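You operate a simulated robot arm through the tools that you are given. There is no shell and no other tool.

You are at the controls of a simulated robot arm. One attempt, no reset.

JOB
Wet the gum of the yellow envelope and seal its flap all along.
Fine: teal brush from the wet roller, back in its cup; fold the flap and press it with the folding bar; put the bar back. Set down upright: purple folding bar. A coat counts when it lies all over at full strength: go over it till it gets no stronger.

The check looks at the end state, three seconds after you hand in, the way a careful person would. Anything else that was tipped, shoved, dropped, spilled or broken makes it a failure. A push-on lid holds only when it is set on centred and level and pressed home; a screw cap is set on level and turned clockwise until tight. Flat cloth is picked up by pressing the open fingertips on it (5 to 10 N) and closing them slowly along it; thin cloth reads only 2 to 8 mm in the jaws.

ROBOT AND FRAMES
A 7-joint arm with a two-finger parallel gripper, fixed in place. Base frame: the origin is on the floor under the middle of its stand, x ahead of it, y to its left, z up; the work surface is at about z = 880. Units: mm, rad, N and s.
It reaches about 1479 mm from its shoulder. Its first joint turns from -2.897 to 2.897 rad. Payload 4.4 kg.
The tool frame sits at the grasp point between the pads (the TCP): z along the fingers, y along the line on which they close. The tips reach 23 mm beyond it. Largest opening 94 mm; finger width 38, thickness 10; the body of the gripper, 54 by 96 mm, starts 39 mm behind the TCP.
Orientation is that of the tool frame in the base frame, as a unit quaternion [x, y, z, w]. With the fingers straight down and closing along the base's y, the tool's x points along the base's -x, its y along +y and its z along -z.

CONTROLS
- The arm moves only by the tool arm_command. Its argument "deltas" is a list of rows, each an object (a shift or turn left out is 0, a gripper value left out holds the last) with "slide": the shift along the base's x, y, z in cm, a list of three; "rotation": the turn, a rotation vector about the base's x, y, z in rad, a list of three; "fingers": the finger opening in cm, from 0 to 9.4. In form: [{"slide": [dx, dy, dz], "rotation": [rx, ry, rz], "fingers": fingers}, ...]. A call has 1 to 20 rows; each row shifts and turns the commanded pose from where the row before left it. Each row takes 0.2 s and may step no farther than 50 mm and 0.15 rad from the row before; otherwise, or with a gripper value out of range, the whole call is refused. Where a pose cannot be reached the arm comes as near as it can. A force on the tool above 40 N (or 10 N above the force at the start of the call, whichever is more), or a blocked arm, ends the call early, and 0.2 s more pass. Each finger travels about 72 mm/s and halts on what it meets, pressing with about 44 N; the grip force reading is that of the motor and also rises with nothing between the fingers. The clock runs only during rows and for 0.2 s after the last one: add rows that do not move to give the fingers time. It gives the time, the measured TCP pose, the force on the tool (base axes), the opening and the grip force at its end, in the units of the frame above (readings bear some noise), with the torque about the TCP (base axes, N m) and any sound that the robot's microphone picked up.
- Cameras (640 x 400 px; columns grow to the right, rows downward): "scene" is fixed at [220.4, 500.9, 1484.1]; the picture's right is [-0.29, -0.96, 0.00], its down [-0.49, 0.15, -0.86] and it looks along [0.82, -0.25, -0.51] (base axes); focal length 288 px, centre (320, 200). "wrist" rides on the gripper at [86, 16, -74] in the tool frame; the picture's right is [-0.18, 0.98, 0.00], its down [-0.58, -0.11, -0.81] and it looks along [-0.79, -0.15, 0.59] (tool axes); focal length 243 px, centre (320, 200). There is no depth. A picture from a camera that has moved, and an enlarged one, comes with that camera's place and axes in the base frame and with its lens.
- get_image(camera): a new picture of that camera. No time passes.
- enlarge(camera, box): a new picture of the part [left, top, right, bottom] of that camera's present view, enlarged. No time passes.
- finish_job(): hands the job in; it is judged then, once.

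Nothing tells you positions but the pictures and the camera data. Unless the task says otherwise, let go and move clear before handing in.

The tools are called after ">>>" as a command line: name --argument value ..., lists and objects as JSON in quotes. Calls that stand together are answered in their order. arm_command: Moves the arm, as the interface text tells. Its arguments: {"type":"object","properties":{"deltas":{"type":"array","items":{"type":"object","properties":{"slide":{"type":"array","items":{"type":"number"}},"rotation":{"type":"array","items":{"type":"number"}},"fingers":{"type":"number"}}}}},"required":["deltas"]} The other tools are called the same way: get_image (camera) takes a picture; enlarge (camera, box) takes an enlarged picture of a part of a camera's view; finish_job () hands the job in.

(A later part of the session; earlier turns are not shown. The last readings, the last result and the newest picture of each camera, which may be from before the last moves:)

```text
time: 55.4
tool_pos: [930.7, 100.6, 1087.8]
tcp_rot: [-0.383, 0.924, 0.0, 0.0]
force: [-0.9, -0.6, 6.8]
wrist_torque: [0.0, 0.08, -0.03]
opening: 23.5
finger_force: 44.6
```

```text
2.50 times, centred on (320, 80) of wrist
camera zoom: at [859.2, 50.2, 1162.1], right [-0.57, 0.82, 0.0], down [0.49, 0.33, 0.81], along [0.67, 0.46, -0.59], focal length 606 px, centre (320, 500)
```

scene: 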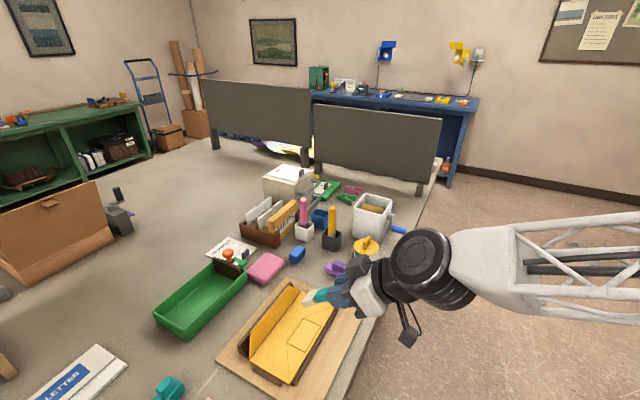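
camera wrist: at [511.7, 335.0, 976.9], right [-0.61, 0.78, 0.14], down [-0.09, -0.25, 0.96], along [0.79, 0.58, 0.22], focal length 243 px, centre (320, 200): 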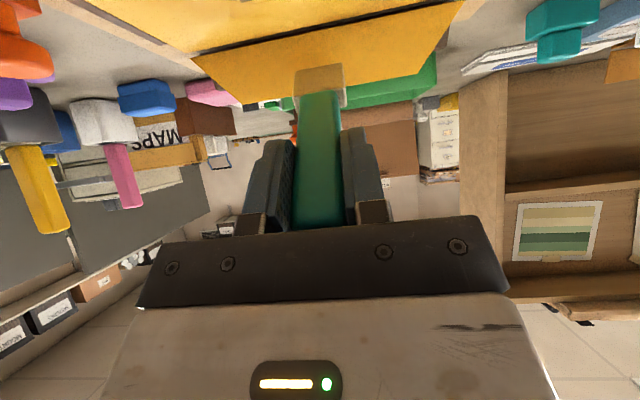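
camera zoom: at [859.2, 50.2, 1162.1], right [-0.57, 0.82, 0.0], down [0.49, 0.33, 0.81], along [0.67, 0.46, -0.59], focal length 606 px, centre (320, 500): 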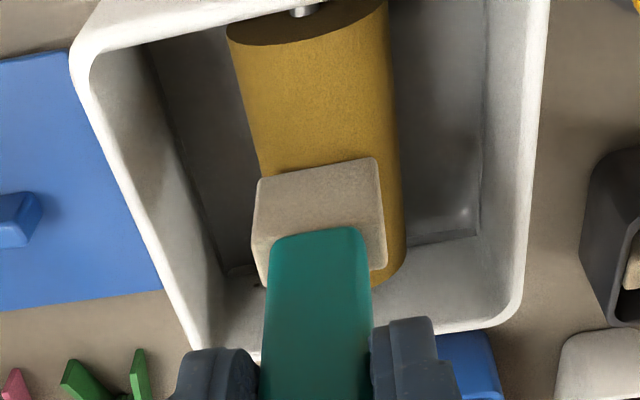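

>>> arm_command --deltas '[{"slide": [0, 0, 3.5]}, {"slide": [0, 0, 4]}, {"slide": [-3.78, 2.53, 0], "rotation": [0.0615, -0.0615, 0]}, {"slide": [-3.78, 2.53, 0], "rotation": [0.0615, -0.0615, 0]}, {"slide": [-3.78, 2.53, 0], "rotation": [0.0615, -0.0615, 0]}, {"slide": [-3.78, 2.53, -0.8], "rotation": [0.0615, -0.0615, 0]}, {"slide": [-3.78, 2.53, -0.8], "rotation": [0.0615, -0.0615, 0]}, {"slide": [-3.78, 2.53, -1.3], "rotation": [0.0615, -0.0615, 0]}, {"slide": [-3.78, 2.53, -1.3], "rotation": [0.0615, -0.0615, 0]}, {"slide": [-3.78, 2.53, -1.3], "rotation": [0.0615, -0.0615, 0]}, {"slide": [-3.78, 2.53, -1.3], "rotation": [0.0615, -0.0615, 0]}, {"slide": [-3.79, 2.51, -1.3], "rotation": [0.0615, -0.0615, 0]}, {"slide": [1.47, 2.66, -3.38]}, {"slide": [1.47, 2.66, -3.38]}, {}]'

>>> enlarge --camera "wrist" --box '[180, 0, 460, 150]'

```text
time: 58.6
tool_pos: [584.9, 406.3, 1014.7]
tcp_rot: [-0.347, 0.838, 0.161, 0.389]
force: [0.1, 0.6, 0.1]
wrist_torque: [-0.02, 0.0, -0.01]
opening: 23.2
finger_force: 43.7
```

```text
2.29 times, centred on (320, 75) of wrist
camera zoom: at [493.7, 336.6, 996.9], right [-0.61, 0.78, 0.14], down [-0.09, -0.25, 0.96], along [0.79, 0.58, 0.22], focal length 555 px, centre (320, 486)
```

zoom: 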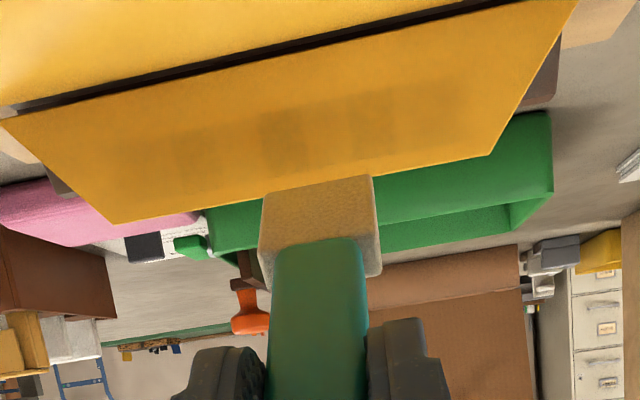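

>>> arm_command --deltas '[{"slide": [1.3, 1.3, -1.54]}, {"slide": [1.3, 1.3, -1.54]}, {}, {}, {}, {}, {}, {}, {"slide": [-1.3, -1.3, 1.54]}, {"slide": [-1.3, -1.3, 1.54]}, {}]'

>>> enlarge --camera "wrist" --box '[180, 0, 460, 150]'

>>> enlarge --camera "scene" --box '[240, 280, 320, 360]'

```text
time: 61.0
tool_pos: [582.5, 407.5, 1012.9]
tcp_rot: [-0.347, 0.838, 0.161, 0.389]
force: [0.6, 0.1, -0.9]
wrist_torque: [-0.02, 0.06, -0.03]
opening: 23.5
finger_force: 44.0
```

```text
2.29 times, centred on (320, 75) of wrist
camera zoom: at [491.3, 337.8, 995.1], right [-0.61, 0.78, 0.14], down [-0.09, -0.25, 0.96], along [0.79, 0.58, 0.22], focal length 555 px, centre (320, 486)
```

zoom: 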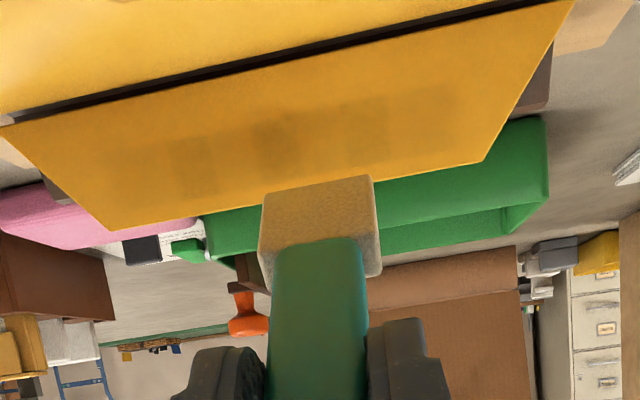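

```text
5.00 times, centred on (280, 320) of scene
camera zoom: at [220.4, 500.9, 1484.1], right [-0.29, -0.96, 0.0], down [-0.49, 0.15, -0.86], along [0.82, -0.25, -0.51], focal length 1440 px, centre (520, -400)
```

zoom: 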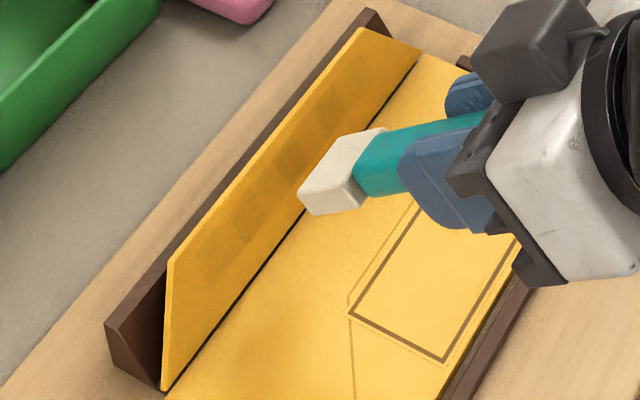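

>>> enlarge --camera "wrist" --box '[230, 20, 390, 90]'

>>> enlarge --camera "wrist" --box '[180, 0, 460, 100]'

```text
4.00 times, centred on (310, 55) of wrist
camera zoom: at [491.3, 337.8, 995.1], right [-0.61, 0.78, 0.14], down [-0.09, -0.25, 0.96], along [0.79, 0.58, 0.22], focal length 970 px, centre (360, 780)
```

zoom: 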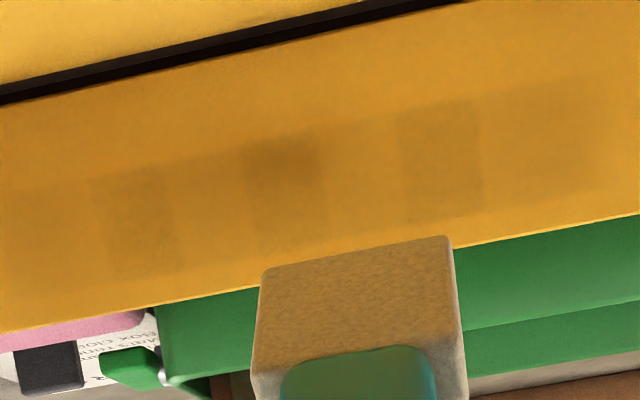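

```text
2.29 times, centred on (320, 50) of wrist
camera zoom: at [491.3, 337.8, 995.1], right [-0.61, 0.78, 0.14], down [-0.09, -0.25, 0.96], along [0.79, 0.58, 0.22], focal length 555 px, centre (320, 543)
```

zoom: 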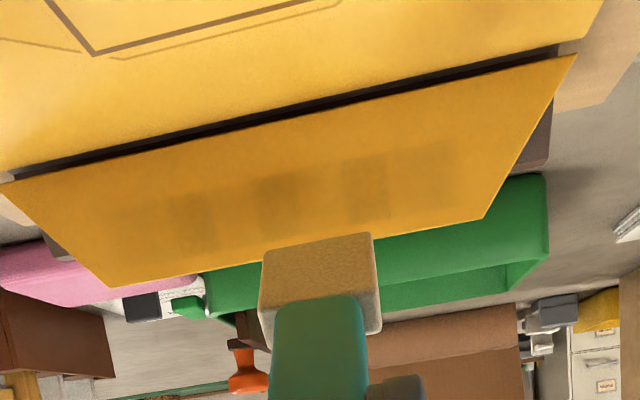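

>>> arm_command --deltas '[{"slide": [1.3, 1.3, -1.54]}, {"slide": [1.3, 1.3, -1.54]}, {}]'

>>> enlarge --camera "wrist" --box '[270, 30, 370, 110]'

>>> enlarge --camera "scene" --box '[270, 295, 320, 340]'

>>> enlarge --camera "scene" --box '[230, 270, 340, 360]'

```text
time: 61.8
tool_pos: [608.7, 435.0, 980.2]
tcp_rot: [-0.347, 0.838, 0.161, 0.389]
force: [0.9, 0.3, 0.2]
wrist_torque: [0.0, -0.03, 0.0]
opening: 23.3
finger_force: 43.7
```

```text
5.00 times, centred on (320, 70) of wrist
camera zoom: at [517.8, 365.0, 963.7], right [-0.61, 0.78, 0.14], down [-0.09, -0.25, 0.96], along [0.79, 0.58, 0.22], focal length 1213 px, centre (320, 850)
```

zoom: 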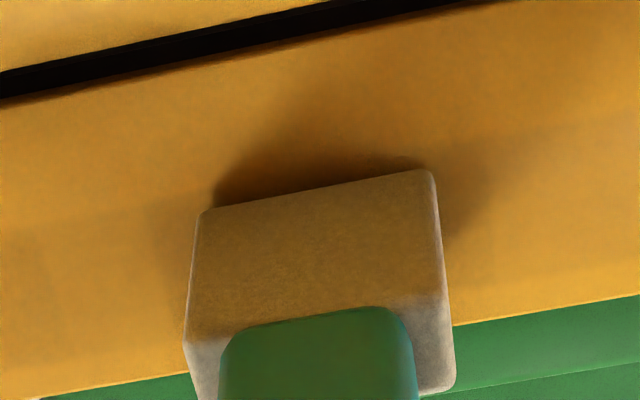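

```text
8.89 times, centred on (295, 318) of scene
camera zoom: at [220.4, 500.9, 1484.1], right [-0.29, -0.96, 0.0], down [-0.49, 0.15, -0.86], along [0.82, -0.25, -0.51], focal length 2560 px, centre (542, -844)
```

zoom: 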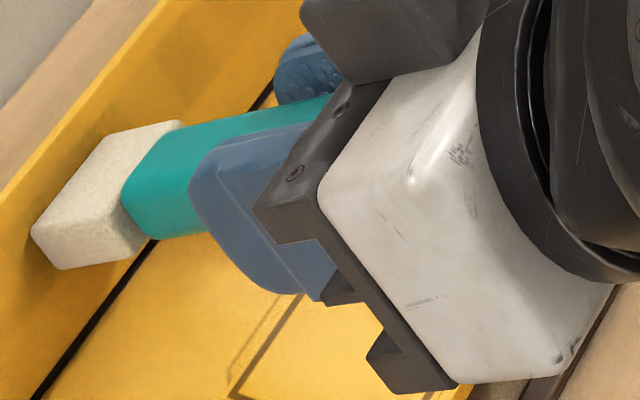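

```text
4.44 times, centred on (285, 315) of scene
camera zoom: at [220.4, 500.9, 1484.1], right [-0.29, -0.96, 0.0], down [-0.49, 0.15, -0.86], along [0.82, -0.25, -0.51], focal length 1280 px, centre (476, -311)
```

zoom: 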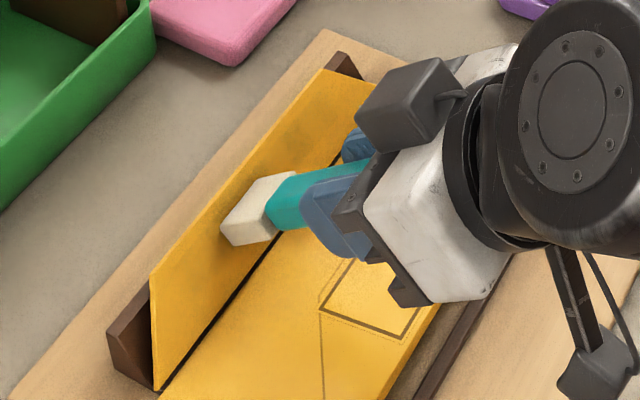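

The brush end face wasn't flush with the flap, so only its edge touched. I'll tilt about 6° more so the tip meets the flap squarely and test again on one spot.

>>> arm_command --deltas '[{"slide": [-0.884, -0.884, -0.12], "rotation": [0.0707, -0.0707, 0]}, {}, {"slide": [0.29, 0.29, -0.285]}, {"slide": [0.29, 0.29, -0.285]}, {}, {}, {}]'

>>> enlarge --camera "wrist" --box '[230, 0, 410, 110]'

>>> enlarge --camera "scene" --box '[230, 270, 340, 360]'

```text
time: 63.4
tool_pos: [606.7, 429.1, 975.4]
tcp_rot: [-0.339, 0.818, 0.178, 0.43]
force: [0.0, 0.5, 0.0]
wrist_torque: [-0.01, -0.01, 0.03]
opening: 23.2
finger_force: 44.3
```

```text
3.56 times, centred on (320, 55) of wrist
camera zoom: at [517.0, 362.2, 946.4], right [-0.62, 0.77, 0.15], down [-0.16, -0.31, 0.94], along [0.77, 0.56, 0.32], focal length 863 px, centre (320, 716)
```

zoom: 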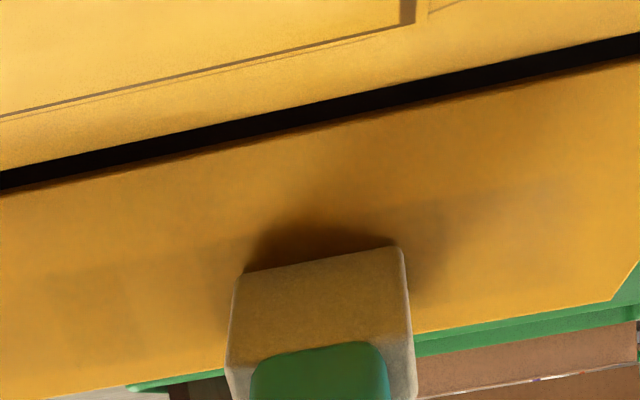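

```text
4.44 times, centred on (285, 315) of scene
camera zoom: at [220.4, 500.9, 1484.1], right [-0.29, -0.96, 0.0], down [-0.49, 0.15, -0.86], along [0.82, -0.25, -0.51], focal length 1280 px, centre (476, -311)
```

zoom: 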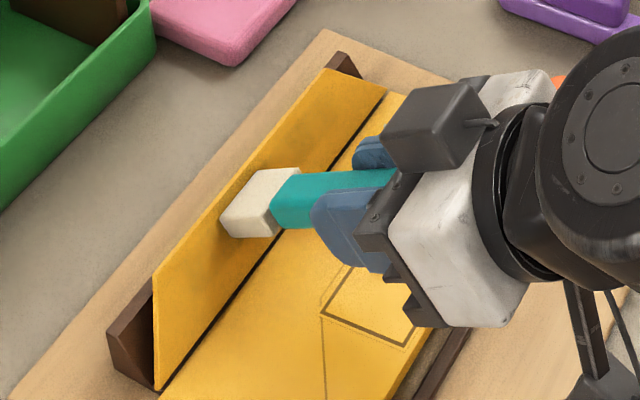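

>>> arm_command --deltas '[{"slide": [-1.2, -1.2, 1.2]}, {"slide": [-1.2, -1.2, 2.0]}, {}]'

>>> enlarge --camera "wrist" --box '[180, 0, 460, 110]'

>>> enlarge --camera "scene" --box '[240, 280, 320, 360]'

```text
time: 64.2
tool_pos: [581.9, 406.0, 1005.6]
tcp_rot: [-0.34, 0.817, 0.18, 0.43]
force: [-0.2, 0.5, -0.7]
wrist_torque: [-0.01, 0.01, -0.01]
opening: 23.1
finger_force: 44.2
```

```text
2.29 times, centred on (320, 55) of wrist
camera zoom: at [492.5, 338.4, 977.6], right [-0.62, 0.77, 0.15], down [-0.16, -0.31, 0.94], along [0.77, 0.56, 0.32], focal length 555 px, centre (320, 531)
```

zoom: 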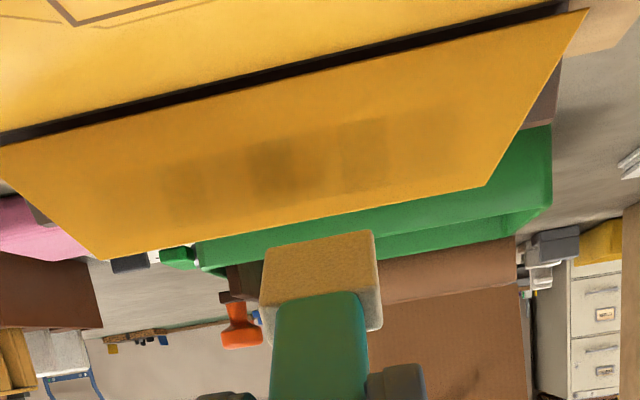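

```text
5.00 times, centred on (280, 320) of scene
camera zoom: at [220.4, 500.9, 1484.1], right [-0.29, -0.96, 0.0], down [-0.49, 0.15, -0.86], along [0.82, -0.25, -0.51], focal length 1440 px, centre (520, -400)
```

zoom: 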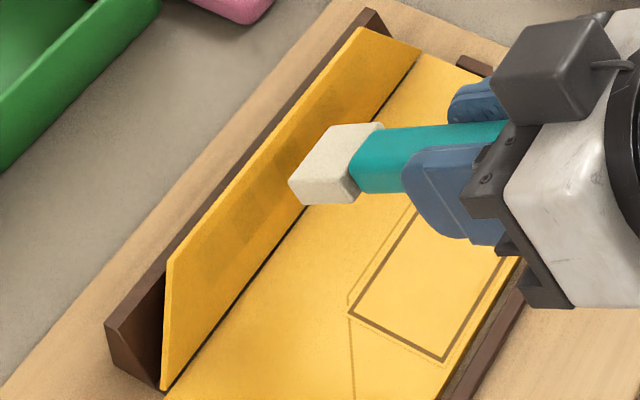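

>>> enlarge --camera "wrist" --box '[240, 30, 390, 110]'

>>> enlarge --camera "wrist" --box '[270, 40, 370, 90]'

```text
4.27 times, centred on (315, 70) of wrist
camera zoom: at [492.5, 338.4, 977.6], right [-0.62, 0.77, 0.15], down [-0.16, -0.31, 0.94], along [0.77, 0.56, 0.32], focal length 1035 px, centre (341, 755)
```

zoom: 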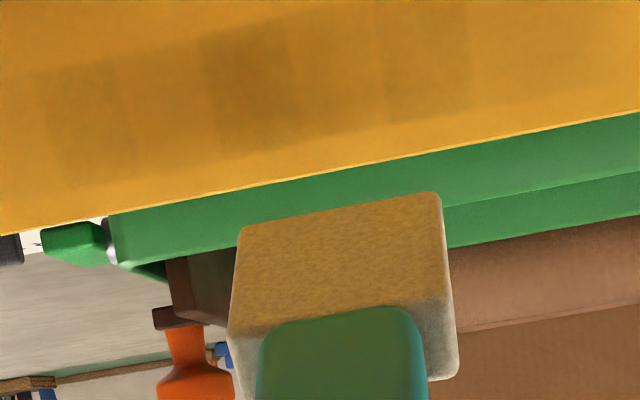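

```text
6.40 times, centred on (320, 65) of wrist
camera zoom: at [492.5, 338.4, 977.6], right [-0.62, 0.77, 0.15], down [-0.16, -0.31, 0.94], along [0.77, 0.56, 0.32], focal length 1553 px, centre (320, 1064)
```

zoom: 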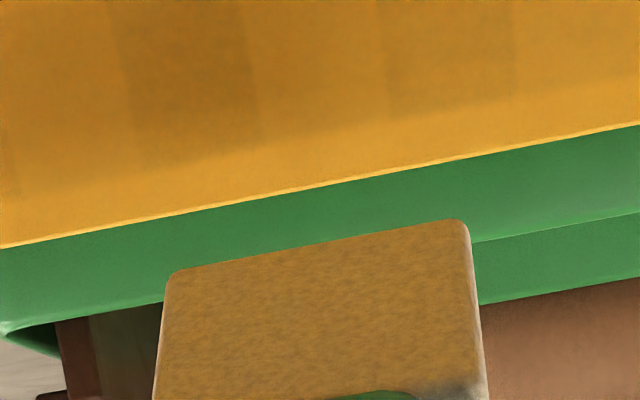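

>>> arm_command --deltas '[{"slide": [2.9, -2.9, 0]}, {"slide": [2.9, -2.9, 0]}, {"slide": [1.82, 1.82, -2.63]}, {"slide": [0.29, 0.29, -0.285]}, {"slide": [0.29, 0.29, -0.285]}, {}, {"slide": [-0.424, 0.424, 0]}, {"slide": [-0.424, 0.424, 0]}, {"slide": [-0.424, 0.424, 0]}, {"slide": [-0.424, 0.424, 0]}, {"slide": [-0.424, 0.424, 0]}, {"slide": [-0.424, 0.424, 0]}, {"slide": [-0.424, 0.424, 0]}, {"slide": [-0.424, 0.424, 0]}, {"slide": [-0.424, 0.424, 0]}, {"slide": [-0.424, 0.424, 0]}, {}]'

>>> enlarge --camera "wrist" --box '[180, 0, 460, 120]'

>>> enlarge --camera "scene" --box '[240, 275, 320, 355]'

```text
time: 67.8
tool_pos: [621.3, 414.7, 975.7]
tcp_rot: [-0.339, 0.818, 0.178, 0.43]
force: [0.1, -0.1, -0.6]
wrist_torque: [0.01, 0.0, -0.04]
opening: 23.0
finger_force: 43.9
```

```text
2.29 times, centred on (320, 60) of wrist
camera zoom: at [532.6, 346.8, 946.6], right [-0.62, 0.77, 0.15], down [-0.16, -0.31, 0.94], along [0.77, 0.56, 0.32], focal length 555 px, centre (320, 520)
```

zoom: 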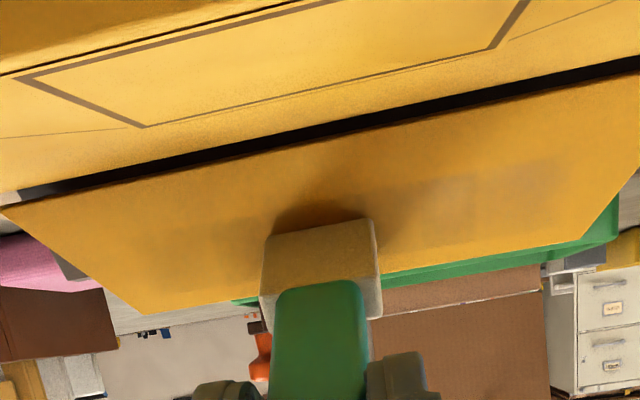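

```text
5.00 times, centred on (280, 315) of scene
camera zoom: at [220.4, 500.9, 1484.1], right [-0.29, -0.96, 0.0], down [-0.49, 0.15, -0.86], along [0.82, -0.25, -0.51], focal length 1440 px, centre (520, -375)
```

zoom: 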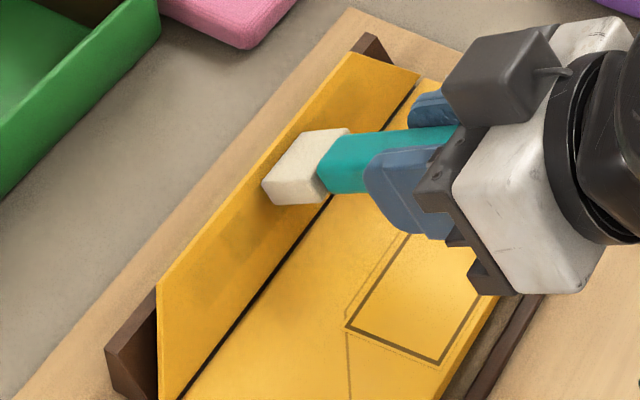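

>>> arm_command --deltas '[{"slide": [-0.424, 0.424, 0]}, {"slide": [-0.424, 0.424, 0]}, {"slide": [-0.424, 0.424, 0]}, {"slide": [-0.424, 0.424, 0]}, {"slide": [-0.424, 0.424, 0]}, {"slide": [-0.424, 0.424, 0]}, {"slide": [-0.424, 0.424, 0]}, {"slide": [-0.424, 0.424, 0]}, {"slide": [-0.424, 0.424, 0]}, {"slide": [-0.424, 0.424, 0]}, {"slide": [-0.424, 0.424, 0]}, {"slide": [-0.424, 0.424, 0]}, {}]'

>>> enlarge --camera "wrist" --box '[180, 0, 460, 120]'

>>> enlarge --camera "scene" --box '[240, 275, 320, 355]'

```text
time: 70.6
tool_pos: [570.8, 464.1, 974.6]
tcp_rot: [-0.339, 0.817, 0.179, 0.431]
force: [0.3, 0.5, -0.1]
wrist_torque: [0.02, -0.01, -0.02]
opening: 23.6
finger_force: 43.9
```

```text
2.29 times, centred on (320, 60) of wrist
camera zoom: at [481.5, 396.0, 946.7], right [-0.62, 0.77, 0.15], down [-0.16, -0.31, 0.94], along [0.77, 0.56, 0.32], focal length 555 px, centre (320, 520)
```

zoom: 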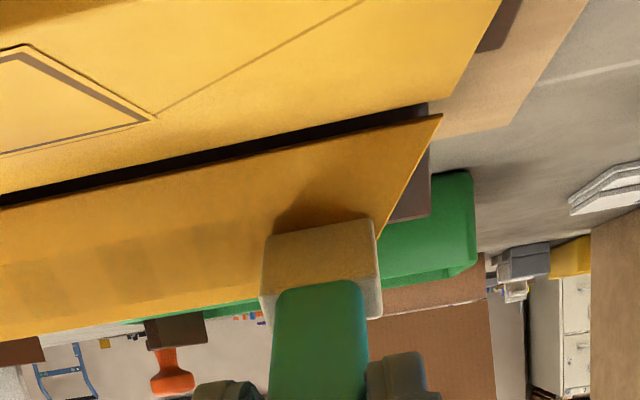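

```text
5.00 times, centred on (280, 315) of scene
camera zoom: at [220.4, 500.9, 1484.1], right [-0.29, -0.96, 0.0], down [-0.49, 0.15, -0.86], along [0.82, -0.25, -0.51], focal length 1440 px, centre (520, -375)
```

zoom: 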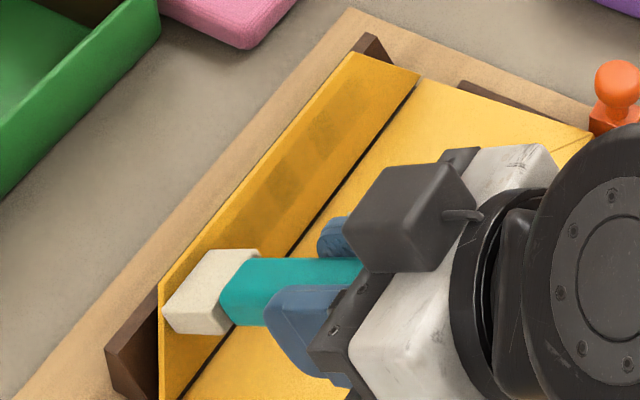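

>>> enlarge --camera "scene" --box '[270, 280, 325, 325]'

>>> arm_command --deltas '[{"slide": [0.424, -0.424, 0]}, {"slide": [0.424, -0.424, 0]}, {"slide": [0.424, -0.424, 0]}, {"slide": [0.424, -0.424, 0]}, {"slide": [0.424, -0.424, 0]}, {"slide": [0.424, -0.424, 0]}, {"slide": [0.424, -0.424, 0]}, {"slide": [0.424, -0.424, 0]}, {"slide": [0.424, -0.424, 0]}, {"slide": [0.424, -0.424, 0]}, {"slide": [0.424, -0.424, 0]}, {"slide": [0.424, -0.424, 0]}, {"slide": [0.424, -0.424, 0]}, {"slide": [0.424, -0.424, 0]}, {"slide": [0.424, -0.424, 0]}, {"slide": [0.424, -0.424, 0]}, {}]'

>>> enlarge --camera "scene" --box '[240, 275, 320, 355]'

>>> enlarge --camera "wrist" --box '[180, 0, 460, 120]'

```text
8.89 times, centred on (298, 302) of scene
camera zoom: at [220.4, 500.9, 1484.1], right [-0.29, -0.96, 0.0], down [-0.49, 0.15, -0.86], along [0.82, -0.25, -0.51], focal length 2560 px, centre (520, -711)
```

zoom: 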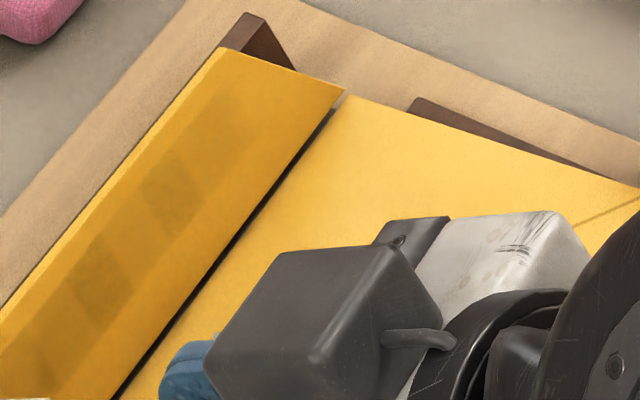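

```text
time: 74.2
tool_pos: [639.6, 397.7, 974.7]
tcp_rot: [-0.339, 0.817, 0.178, 0.43]
force: [-0.8, 0.2, 0.3]
wrist_torque: [0.0, 0.03, 0.03]
opening: 23.0
finger_force: 43.6
```

```text
5.00 times, centred on (280, 315) of scene
camera zoom: at [220.4, 500.9, 1484.1], right [-0.29, -0.96, 0.0], down [-0.49, 0.15, -0.86], along [0.82, -0.25, -0.51], focal length 1440 px, centre (520, -375)
```

zoom: 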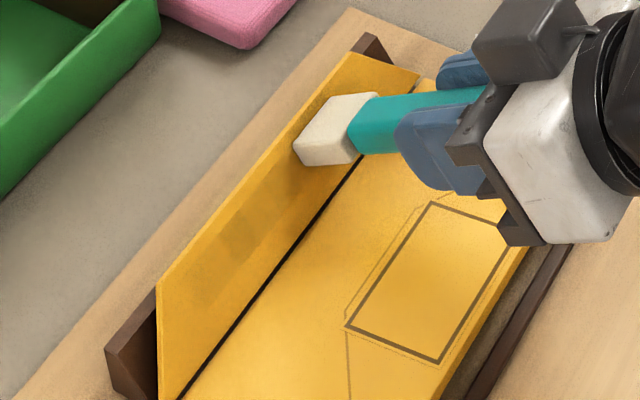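

```text
2.29 times, centred on (320, 60) of wrist
camera zoom: at [549.9, 329.7, 946.3], right [-0.62, 0.77, 0.15], down [-0.16, -0.31, 0.94], along [0.77, 0.56, 0.32], focal length 555 px, centre (320, 520)
```

zoom: 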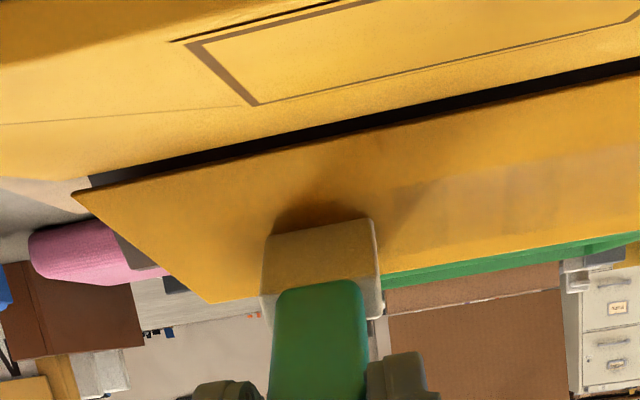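

>>> arm_command --deltas '[{"slide": [0.424, -0.424, 0]}, {"slide": [0.424, -0.424, 0]}, {"slide": [0.424, -0.424, 0]}, {"slide": [0.424, -0.424, 0]}, {"slide": [0.424, -0.424, 0]}, {"slide": [0.424, -0.424, 0]}, {}, {"slide": [-0.7, -0.7, 0.7]}, {"slide": [-1.7, -1.7, 2.5]}, {"slide": [-1, -1, 4]}, {"slide": [-2, 2, 4]}, {}]'

>>> enlarge --camera "scene" --box '[240, 275, 320, 355]'

>>> enlarge --camera "wrist" --box '[180, 0, 460, 120]'

```text
time: 76.8
tool_pos: [608.5, 357.2, 1085.3]
tcp_rot: [-0.339, 0.817, 0.178, 0.431]
force: [-0.3, 0.5, 0.3]
wrist_torque: [-0.02, 0.03, -0.01]
opening: 23.2
finger_force: 44.4
```

```text
5.00 times, centred on (280, 315) of scene
camera zoom: at [220.4, 500.9, 1484.1], right [-0.29, -0.96, 0.0], down [-0.49, 0.15, -0.86], along [0.82, -0.25, -0.51], focal length 1440 px, centre (520, -375)
```

zoom: 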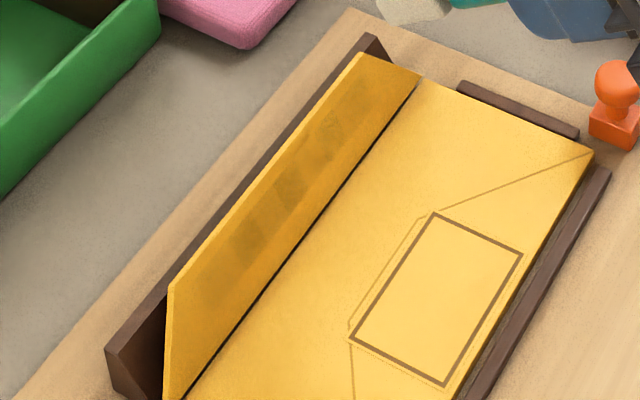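

```text
2.29 times, centred on (320, 60) of wrist
camera zoom: at [519.8, 290.2, 1056.7], right [-0.62, 0.77, 0.15], down [-0.16, -0.31, 0.94], along [0.77, 0.56, 0.32], focal length 555 px, centre (320, 520)
```

zoom: 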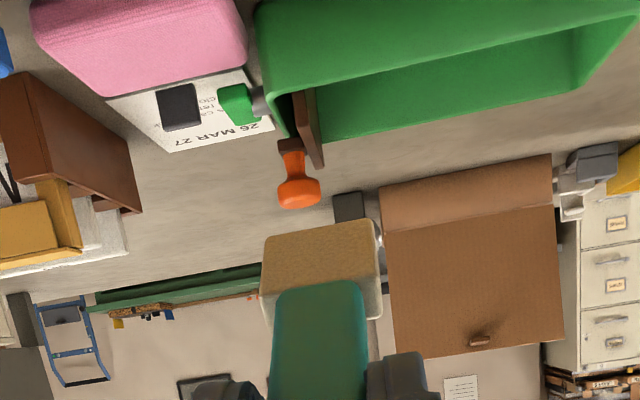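

>>> enlarge --camera "scene" --box '[265, 282, 325, 332]'

>>> enlarge --camera "scene" --box '[255, 300, 305, 355]'

```text
8.00 times, centred on (295, 307) of scene
camera zoom: at [220.4, 500.9, 1484.1], right [-0.29, -0.96, 0.0], down [-0.49, 0.15, -0.86], along [0.82, -0.25, -0.51], focal length 2304 px, centre (520, -656)
```

zoom: 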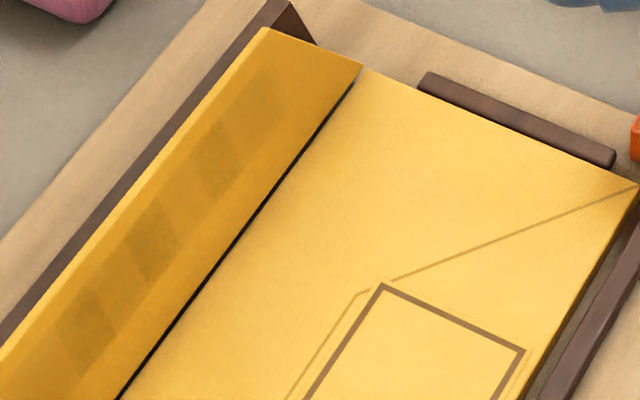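

```text
7.27 times, centred on (280, 328) of scene
camera zoom: at [220.4, 500.9, 1484.1], right [-0.29, -0.96, 0.0], down [-0.49, 0.15, -0.86], along [0.82, -0.25, -0.51], focal length 2094 px, centre (611, -727)
```

zoom: 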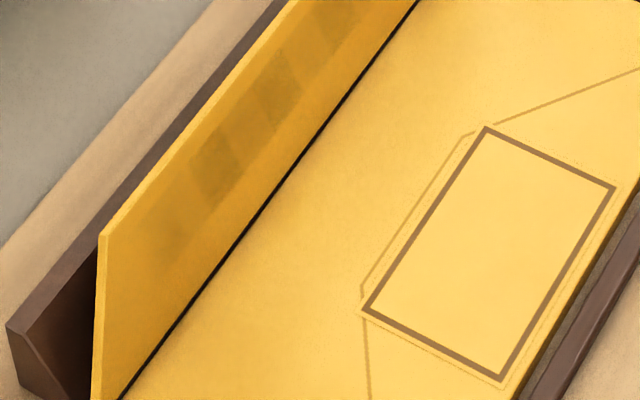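

The coat is building up but is still uneven, so I'll reload on the roller and make more passes.

>>> arm_command --deltas '[{"slide": [3.218, -2.57, 0.743], "rotation": [-0.06857, 0.06857, 0]}, {"slide": [3.218, -2.57, 0.743], "rotation": [-0.06857, 0.06857, 0]}, {"slide": [3.218, -2.57, 0.743], "rotation": [-0.06857, 0.06857, 0]}, {"slide": [3.218, -2.57, 0.743], "rotation": [-0.06857, 0.06857, 0]}, {"slide": [3.218, -2.57, 0.743], "rotation": [-0.06857, 0.06857, 0]}, {"slide": [3.218, -2.57, 0.743], "rotation": [-0.06857, 0.06857, 0]}, {"slide": [3.218, -2.57, 0.743], "rotation": [-0.06857, 0.06857, 0]}, {"slide": [3.218, -2.57, 0.743], "rotation": [-0.06857, 0.06857, 0]}, {"slide": [3.218, -2.57, 0.743], "rotation": [-0.06857, 0.06857, 0]}, {"slide": [3.218, -2.57, 0.743], "rotation": [-0.06857, 0.06857, 0]}, {}, {"slide": [0, 0, -3.5]}, {"slide": [0, 0, -3.3]}, {"slide": [0, 0, -0.5]}, {"slide": [0, 0, -0.2]}, {}, {}, {}, {}]'

>>> enlarge --camera "wrist" --box '[220, 0, 420, 160]'

>>> enlarge --camera "scene" --box '[240, 275, 340, 365]'

```text
time: 80.8
tool_pos: [932.3, 100.4, 1087.1]
tcp_rot: [-0.383, 0.924, 0.0, -0.001]
force: [0.8, 0.1, 0.1]
wrist_torque: [0.03, 0.0, 0.02]
opening: 23.2
finger_force: 43.8
```

```text
2.50 times, centred on (320, 80) of wrist
camera zoom: at [859.5, 50.5, 1161.8], right [-0.57, 0.82, 0.0], down [0.49, 0.34, 0.81], along [0.66, 0.46, -0.59], focal length 606 px, centre (320, 500)
```

zoom: 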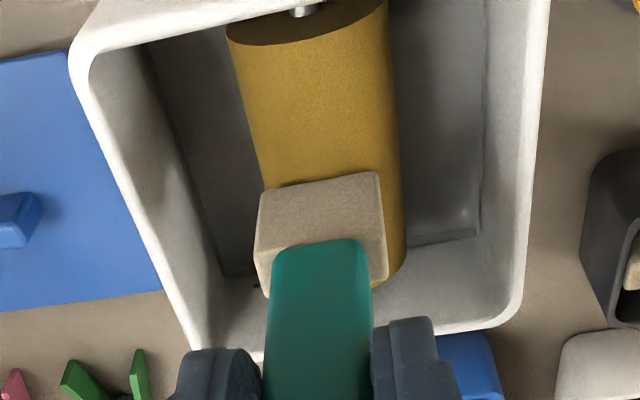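

```text
4.44 times, centred on (290, 320) of scene
camera zoom: at [220.4, 500.9, 1484.1], right [-0.29, -0.96, 0.0], down [-0.49, 0.15, -0.86], along [0.82, -0.25, -0.51], focal length 1280 px, centre (453, -333)
```

zoom: 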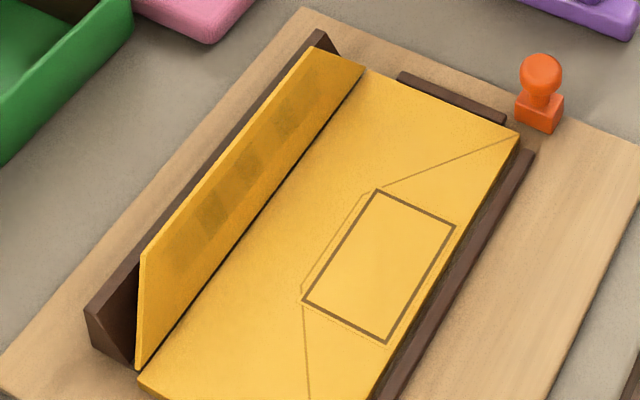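

>>> arm_command --deltas '[{"slide": [0, 0, -0.15]}, {"slide": [0, 0, -0.15]}, {}]'

>>> enlarge --camera "scene" --box '[340, 170, 400, 230]'

```text
time: 81.6
tool_pos: [931.3, 100.8, 1086.8]
tcp_rot: [-0.382, 0.924, 0.0, 0.001]
force: [-1.4, -2.7, 23.1]
wrist_torque: [-0.18, 0.22, -0.02]
opening: 23.3
finger_force: 44.1
```

```text
6.67 times, centred on (370, 200) of scene
camera zoom: at [220.4, 500.9, 1484.1], right [-0.29, -0.96, 0.0], down [-0.49, 0.15, -0.86], along [0.82, -0.25, -0.51], focal length 1920 px, centre (-13, 200)
```

zoom: 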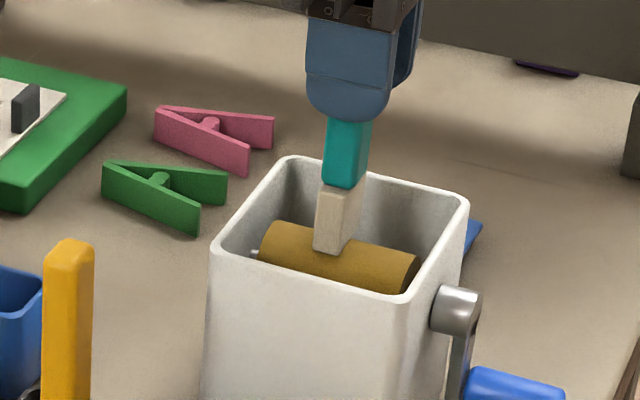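

>>> arm_command --deltas '[{"slide": [0, 0, 0.12]}, {"slide": [0.3, 0.3, 0]}, {"slide": [0.3, 0.3, 0]}, {"slide": [-0.3, -0.3, 0]}, {"slide": [-0.3, -0.3, 0]}, {}, {}, {}, {}, {}, {"slide": [0, 0, 3.78]}, {"slide": [0, 0, 3.9]}, {}]'

>>> enlarge --camera "wrist" --box '[220, 0, 420, 160]'

>>> enlarge --camera "scene" --box '[345, 150, 395, 200]'

```text
time: 84.4
tool_pos: [932.3, 99.7, 1162.2]
tcp_rot: [-0.383, 0.924, 0.0, -0.001]
force: [-0.5, 0.9, -0.6]
wrist_torque: [0.05, -0.03, 0.01]
opening: 23.2
finger_force: 44.5
```

```text
2.50 times, centred on (320, 80) of wrist
camera zoom: at [859.3, 50.6, 1237.3], right [-0.57, 0.82, 0.0], down [0.49, 0.34, 0.81], along [0.66, 0.46, -0.59], focal length 606 px, centre (320, 500)
```

zoom: 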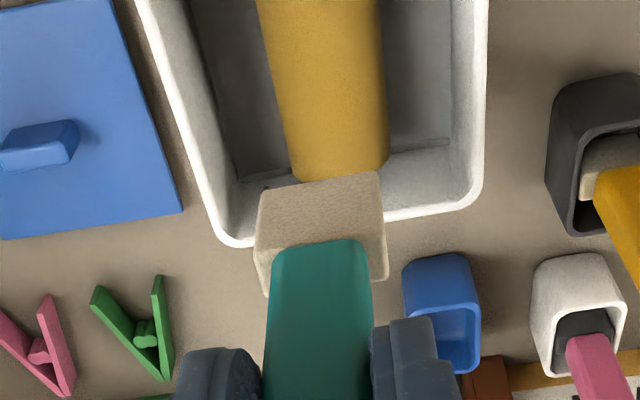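

```text
8.00 times, centred on (370, 175) of scene
camera zoom: at [220.4, 500.9, 1484.1], right [-0.29, -0.96, 0.0], down [-0.49, 0.15, -0.86], along [0.82, -0.25, -0.51], focal length 2304 px, centre (-80, 400)
```

zoom: 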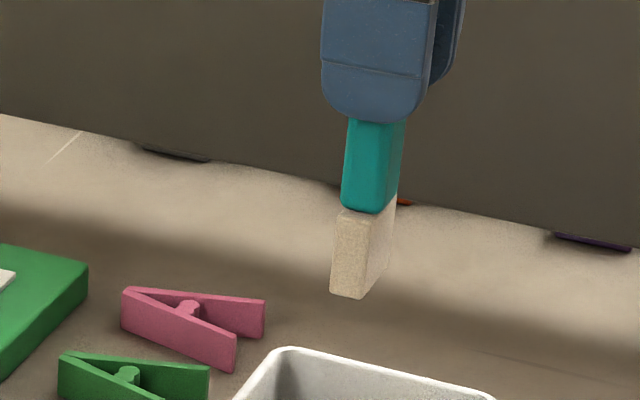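

>>> arm_command --deltas '[{"slide": [-3.78, 2.53, 0], "rotation": [0.06857, -0.06857, 0]}, {"slide": [-3.78, 2.53, 0], "rotation": [0.06857, -0.06857, 0]}, {"slide": [-3.78, 2.53, 0], "rotation": [0.06857, -0.06857, 0]}, {"slide": [-3.78, 2.53, -0.8], "rotation": [0.06857, -0.06857, 0]}, {"slide": [-3.78, 2.53, -0.8], "rotation": [0.06857, -0.06857, 0]}, {"slide": [-3.78, 2.53, -1.3], "rotation": [0.06857, -0.06857, 0]}, {"slide": [-3.78, 2.53, -1.3], "rotation": [0.06857, -0.06857, 0]}, {"slide": [-3.78, 2.53, -1.3], "rotation": [0.06857, -0.06857, 0]}, {"slide": [-3.78, 2.53, -1.3], "rotation": [0.06857, -0.06857, 0]}, {"slide": [-3.79, 2.51, -1.3], "rotation": [0.06857, -0.06857, 0]}, {"slide": [3.11, 0.28, -3.17]}, {"slide": [3.11, 0.28, -3.17]}, {"slide": [3.12, 0.28, -3.17]}, {}]'

>>> enlarge --camera "wrist" --box '[180, 0, 460, 120]'

>>> enlarge --camera "scene" --box '[240, 275, 340, 365]'

```text
time: 87.4
tool_pos: [648.0, 361.9, 985.7]
tcp_rot: [-0.339, 0.818, 0.178, 0.43]
force: [-0.1, 1.3, -0.5]
wrist_torque: [0.01, -0.02, 0.01]
opening: 23.2
finger_force: 43.8
```

```text
2.29 times, centred on (320, 60) of wrist
camera zoom: at [558.6, 294.4, 956.4], right [-0.62, 0.77, 0.15], down [-0.16, -0.31, 0.94], along [0.77, 0.56, 0.32], focal length 555 px, centre (320, 520)
```

zoom: 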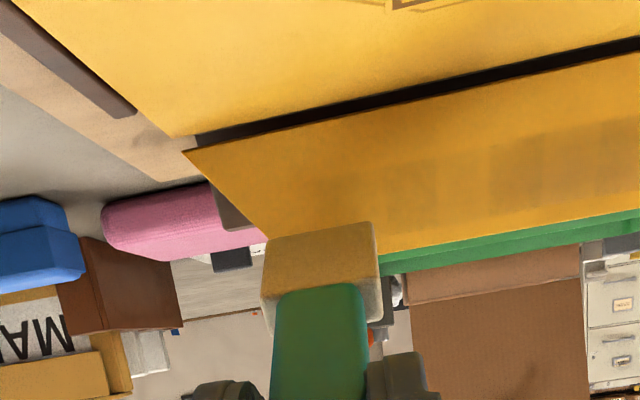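

```text
4.44 times, centred on (290, 320) of scene
camera zoom: at [220.4, 500.9, 1484.1], right [-0.29, -0.96, 0.0], down [-0.49, 0.15, -0.86], along [0.82, -0.25, -0.51], focal length 1280 px, centre (453, -333)
```

zoom: 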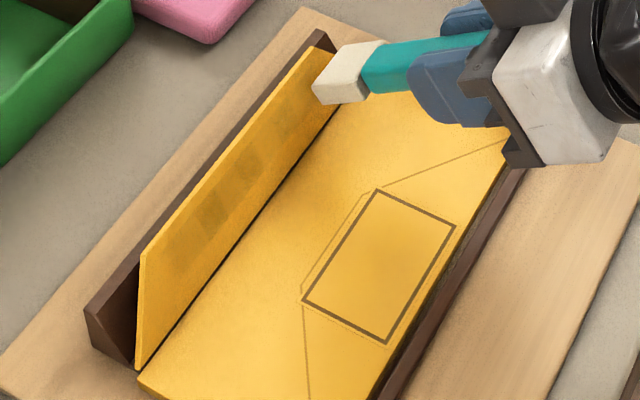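

>>> arm_command --deltas '[{"slide": [0.633, 0.633, -0.71]}, {"slide": [0.633, 0.633, -0.71]}, {}, {}, {"slide": [-0.354, 0.354, 0]}, {"slide": [-0.354, 0.354, 0]}, {"slide": [-0.354, 0.354, 0]}, {"slide": [-0.354, 0.354, 0]}, {"slide": [-0.354, 0.354, 0]}, {"slide": [-0.354, 0.354, 0]}, {"slide": [-0.354, 0.354, 0]}, {"slide": [-0.354, 0.354, 0]}, {"slide": [-0.354, 0.354, 0]}, {"slide": [-0.354, 0.354, 0]}, {}]'

>>> enlarge --camera "wrist" --box '[180, 0, 460, 120]'

>>> enlarge --camera "scene" --box '[240, 275, 340, 365]'

```text
time: 90.6
tool_pos: [624.8, 409.3, 970.9]
tcp_rot: [-0.338, 0.818, 0.177, 0.43]
force: [-0.7, -0.3, -0.8]
wrist_torque: [0.0, -0.01, -0.03]
opening: 23.6
finger_force: 44.1
```

```text
2.29 times, centred on (320, 60) of wrist
camera zoom: at [535.0, 342.3, 942.7], right [-0.62, 0.77, 0.15], down [-0.16, -0.31, 0.94], along [0.77, 0.56, 0.32], focal length 555 px, centre (320, 520)
```

zoom: 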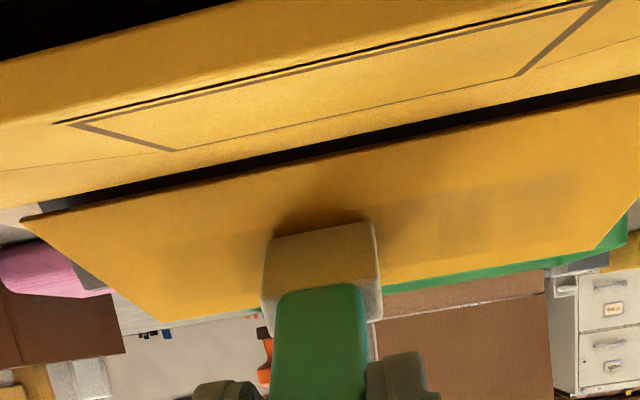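

```text
4.44 times, centred on (290, 320) of scene
camera zoom: at [220.4, 500.9, 1484.1], right [-0.29, -0.96, 0.0], down [-0.49, 0.15, -0.86], along [0.82, -0.25, -0.51], focal length 1280 px, centre (453, -333)
```

zoom: 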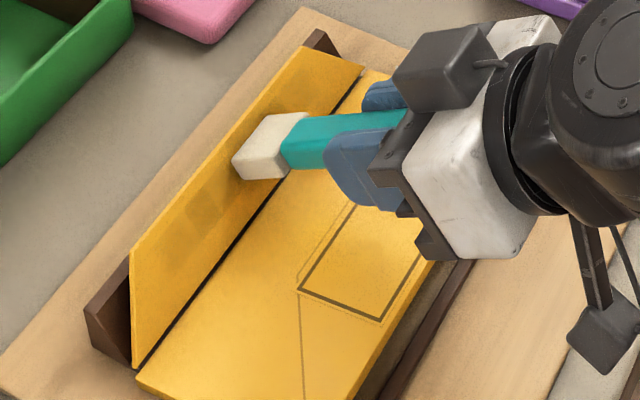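

>>> arm_command --deltas '[{"slide": [-0.354, 0.354, 0]}, {"slide": [-0.354, 0.354, 0]}, {"slide": [-0.354, 0.354, 0]}, {"slide": [-0.354, 0.354, 0]}, {"slide": [-0.354, 0.354, 0]}, {"slide": [-0.354, 0.354, 0]}, {"slide": [-0.354, 0.354, 0]}, {"slide": [-0.354, 0.354, 0]}, {"slide": [-0.354, 0.354, 0]}, {"slide": [-0.354, 0.354, 0]}, {"slide": [-0.354, 0.354, 0]}, {"slide": [-0.354, 0.354, 0]}, {"slide": [-0.354, 0.354, 0]}, {"slide": [-0.354, 0.354, 0]}, {"slide": [-0.354, 0.354, 0]}, {"slide": [-0.354, 0.354, 0]}, {}]'

>>> enlarge --camera "wrist" --box '[180, 0, 460, 120]'

>>> enlarge --camera "scene" --box '[265, 282, 325, 332]'

```text
time: 94.2
tool_pos: [567.7, 465.9, 971.8]
tcp_rot: [-0.34, 0.817, 0.179, 0.43]
force: [0.7, -1.1, 0.2]
wrist_torque: [0.01, -0.02, -0.02]
opening: 23.4
finger_force: 43.4
```

```text
2.29 times, centred on (320, 60) of wrist
camera zoom: at [478.7, 398.3, 942.6], right [-0.62, 0.77, 0.15], down [-0.16, -0.31, 0.94], along [0.77, 0.56, 0.32], focal length 555 px, centre (320, 520)
```

zoom: 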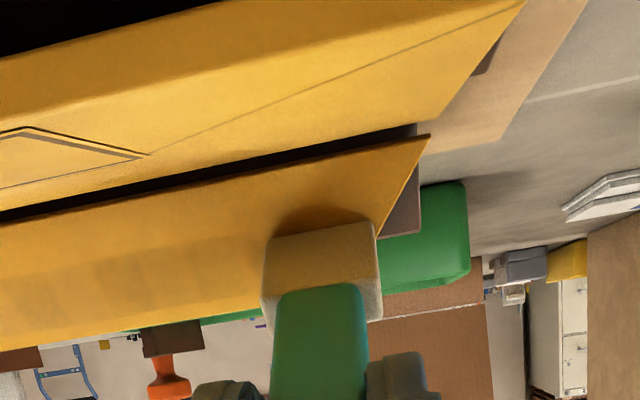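

```text
8.00 times, centred on (295, 307) of scene
camera zoom: at [220.4, 500.9, 1484.1], right [-0.29, -0.96, 0.0], down [-0.49, 0.15, -0.86], along [0.82, -0.25, -0.51], focal length 2304 px, centre (520, -656)
```

zoom: 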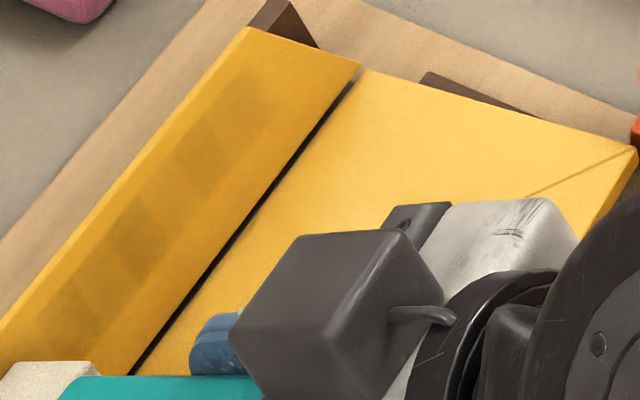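

>>> arm_command --deltas '[{"slide": [0.424, -0.424, 0]}, {"slide": [0.424, -0.424, 0]}, {"slide": [0.424, -0.424, 0]}, {"slide": [0.424, -0.424, 0]}, {"slide": [0.424, -0.424, 0]}, {"slide": [0.424, -0.424, 0]}, {"slide": [0.424, -0.424, 0]}, {"slide": [0.424, -0.424, 0]}, {"slide": [0.424, -0.424, 0]}, {"slide": [0.424, -0.424, 0]}, {"slide": [0.424, -0.424, 0]}, {"slide": [0.424, -0.424, 0]}, {"slide": [0.424, -0.424, 0]}, {"slide": [0.424, -0.424, 0]}, {"slide": [0.424, -0.424, 0]}, {"slide": [0.424, -0.424, 0]}, {"slide": [0.424, -0.424, 0]}, {"slide": [0.424, -0.424, 0]}, {"slide": [0.424, -0.424, 0]}, {"slide": [0.424, -0.424, 0]}]'

>>> arm_command --deltas '[{"slide": [0.424, -0.424, 0]}, {"slide": [0.424, -0.424, 0]}, {}, {"slide": [-0.6, -0.6, 0.7]}, {"slide": [-1.7, -1.7, 2.5]}, {"slide": [-1, -1, 4]}, {"slide": [-2, 2, 4]}, {}]'

>>> enlarge --camera "scene" --box '[265, 282, 325, 332]'

>>> enlarge --camera "scene" --box '[255, 300, 305, 355]'

>>> enlarge --camera "scene" --box '[240, 275, 340, 365]'

```text
time: 98.4
tool_pos: [651.8, 381.3, 971.1]
tcp_rot: [-0.339, 0.818, 0.178, 0.43]
force: [-1.2, 0.7, 0.2]
wrist_torque: [0.02, 0.01, 0.04]
opening: 23.3
finger_force: 43.9
```

```text
time: 100.2
tool_pos: [607.1, 360.2, 1081.0]
tcp_rot: [-0.339, 0.817, 0.179, 0.43]
force: [0.1, 0.9, -0.7]
wrist_torque: [0.03, -0.01, 0.02]
opening: 23.2
finger_force: 43.4
```

```text
8.00 times, centred on (295, 307) of scene
camera zoom: at [220.4, 500.9, 1484.1], right [-0.29, -0.96, 0.0], down [-0.49, 0.15, -0.86], along [0.82, -0.25, -0.51], focal length 2304 px, centre (520, -656)
```

zoom: 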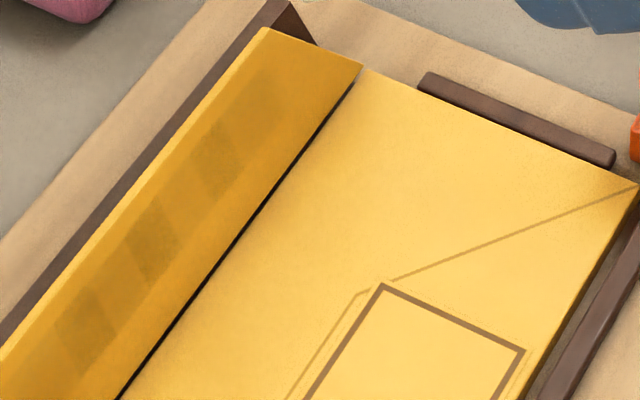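

```text
7.27 times, centred on (280, 328) of scene
camera zoom: at [220.4, 500.9, 1484.1], right [-0.29, -0.96, 0.0], down [-0.49, 0.15, -0.86], along [0.82, -0.25, -0.51], focal length 2094 px, centre (611, -727)
```

zoom: 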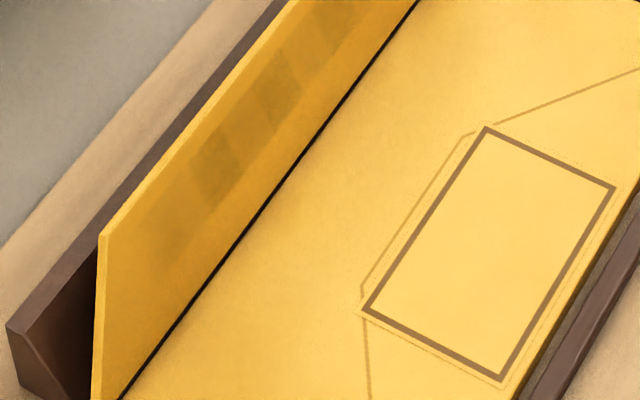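

```text
4.44 times, centred on (290, 320) of scene
camera zoom: at [220.4, 500.9, 1484.1], right [-0.29, -0.96, 0.0], down [-0.49, 0.15, -0.86], along [0.82, -0.25, -0.51], focal length 1280 px, centre (453, -333)
```

zoom: 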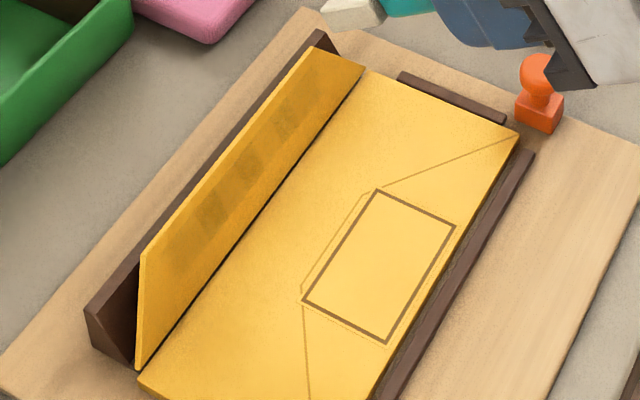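

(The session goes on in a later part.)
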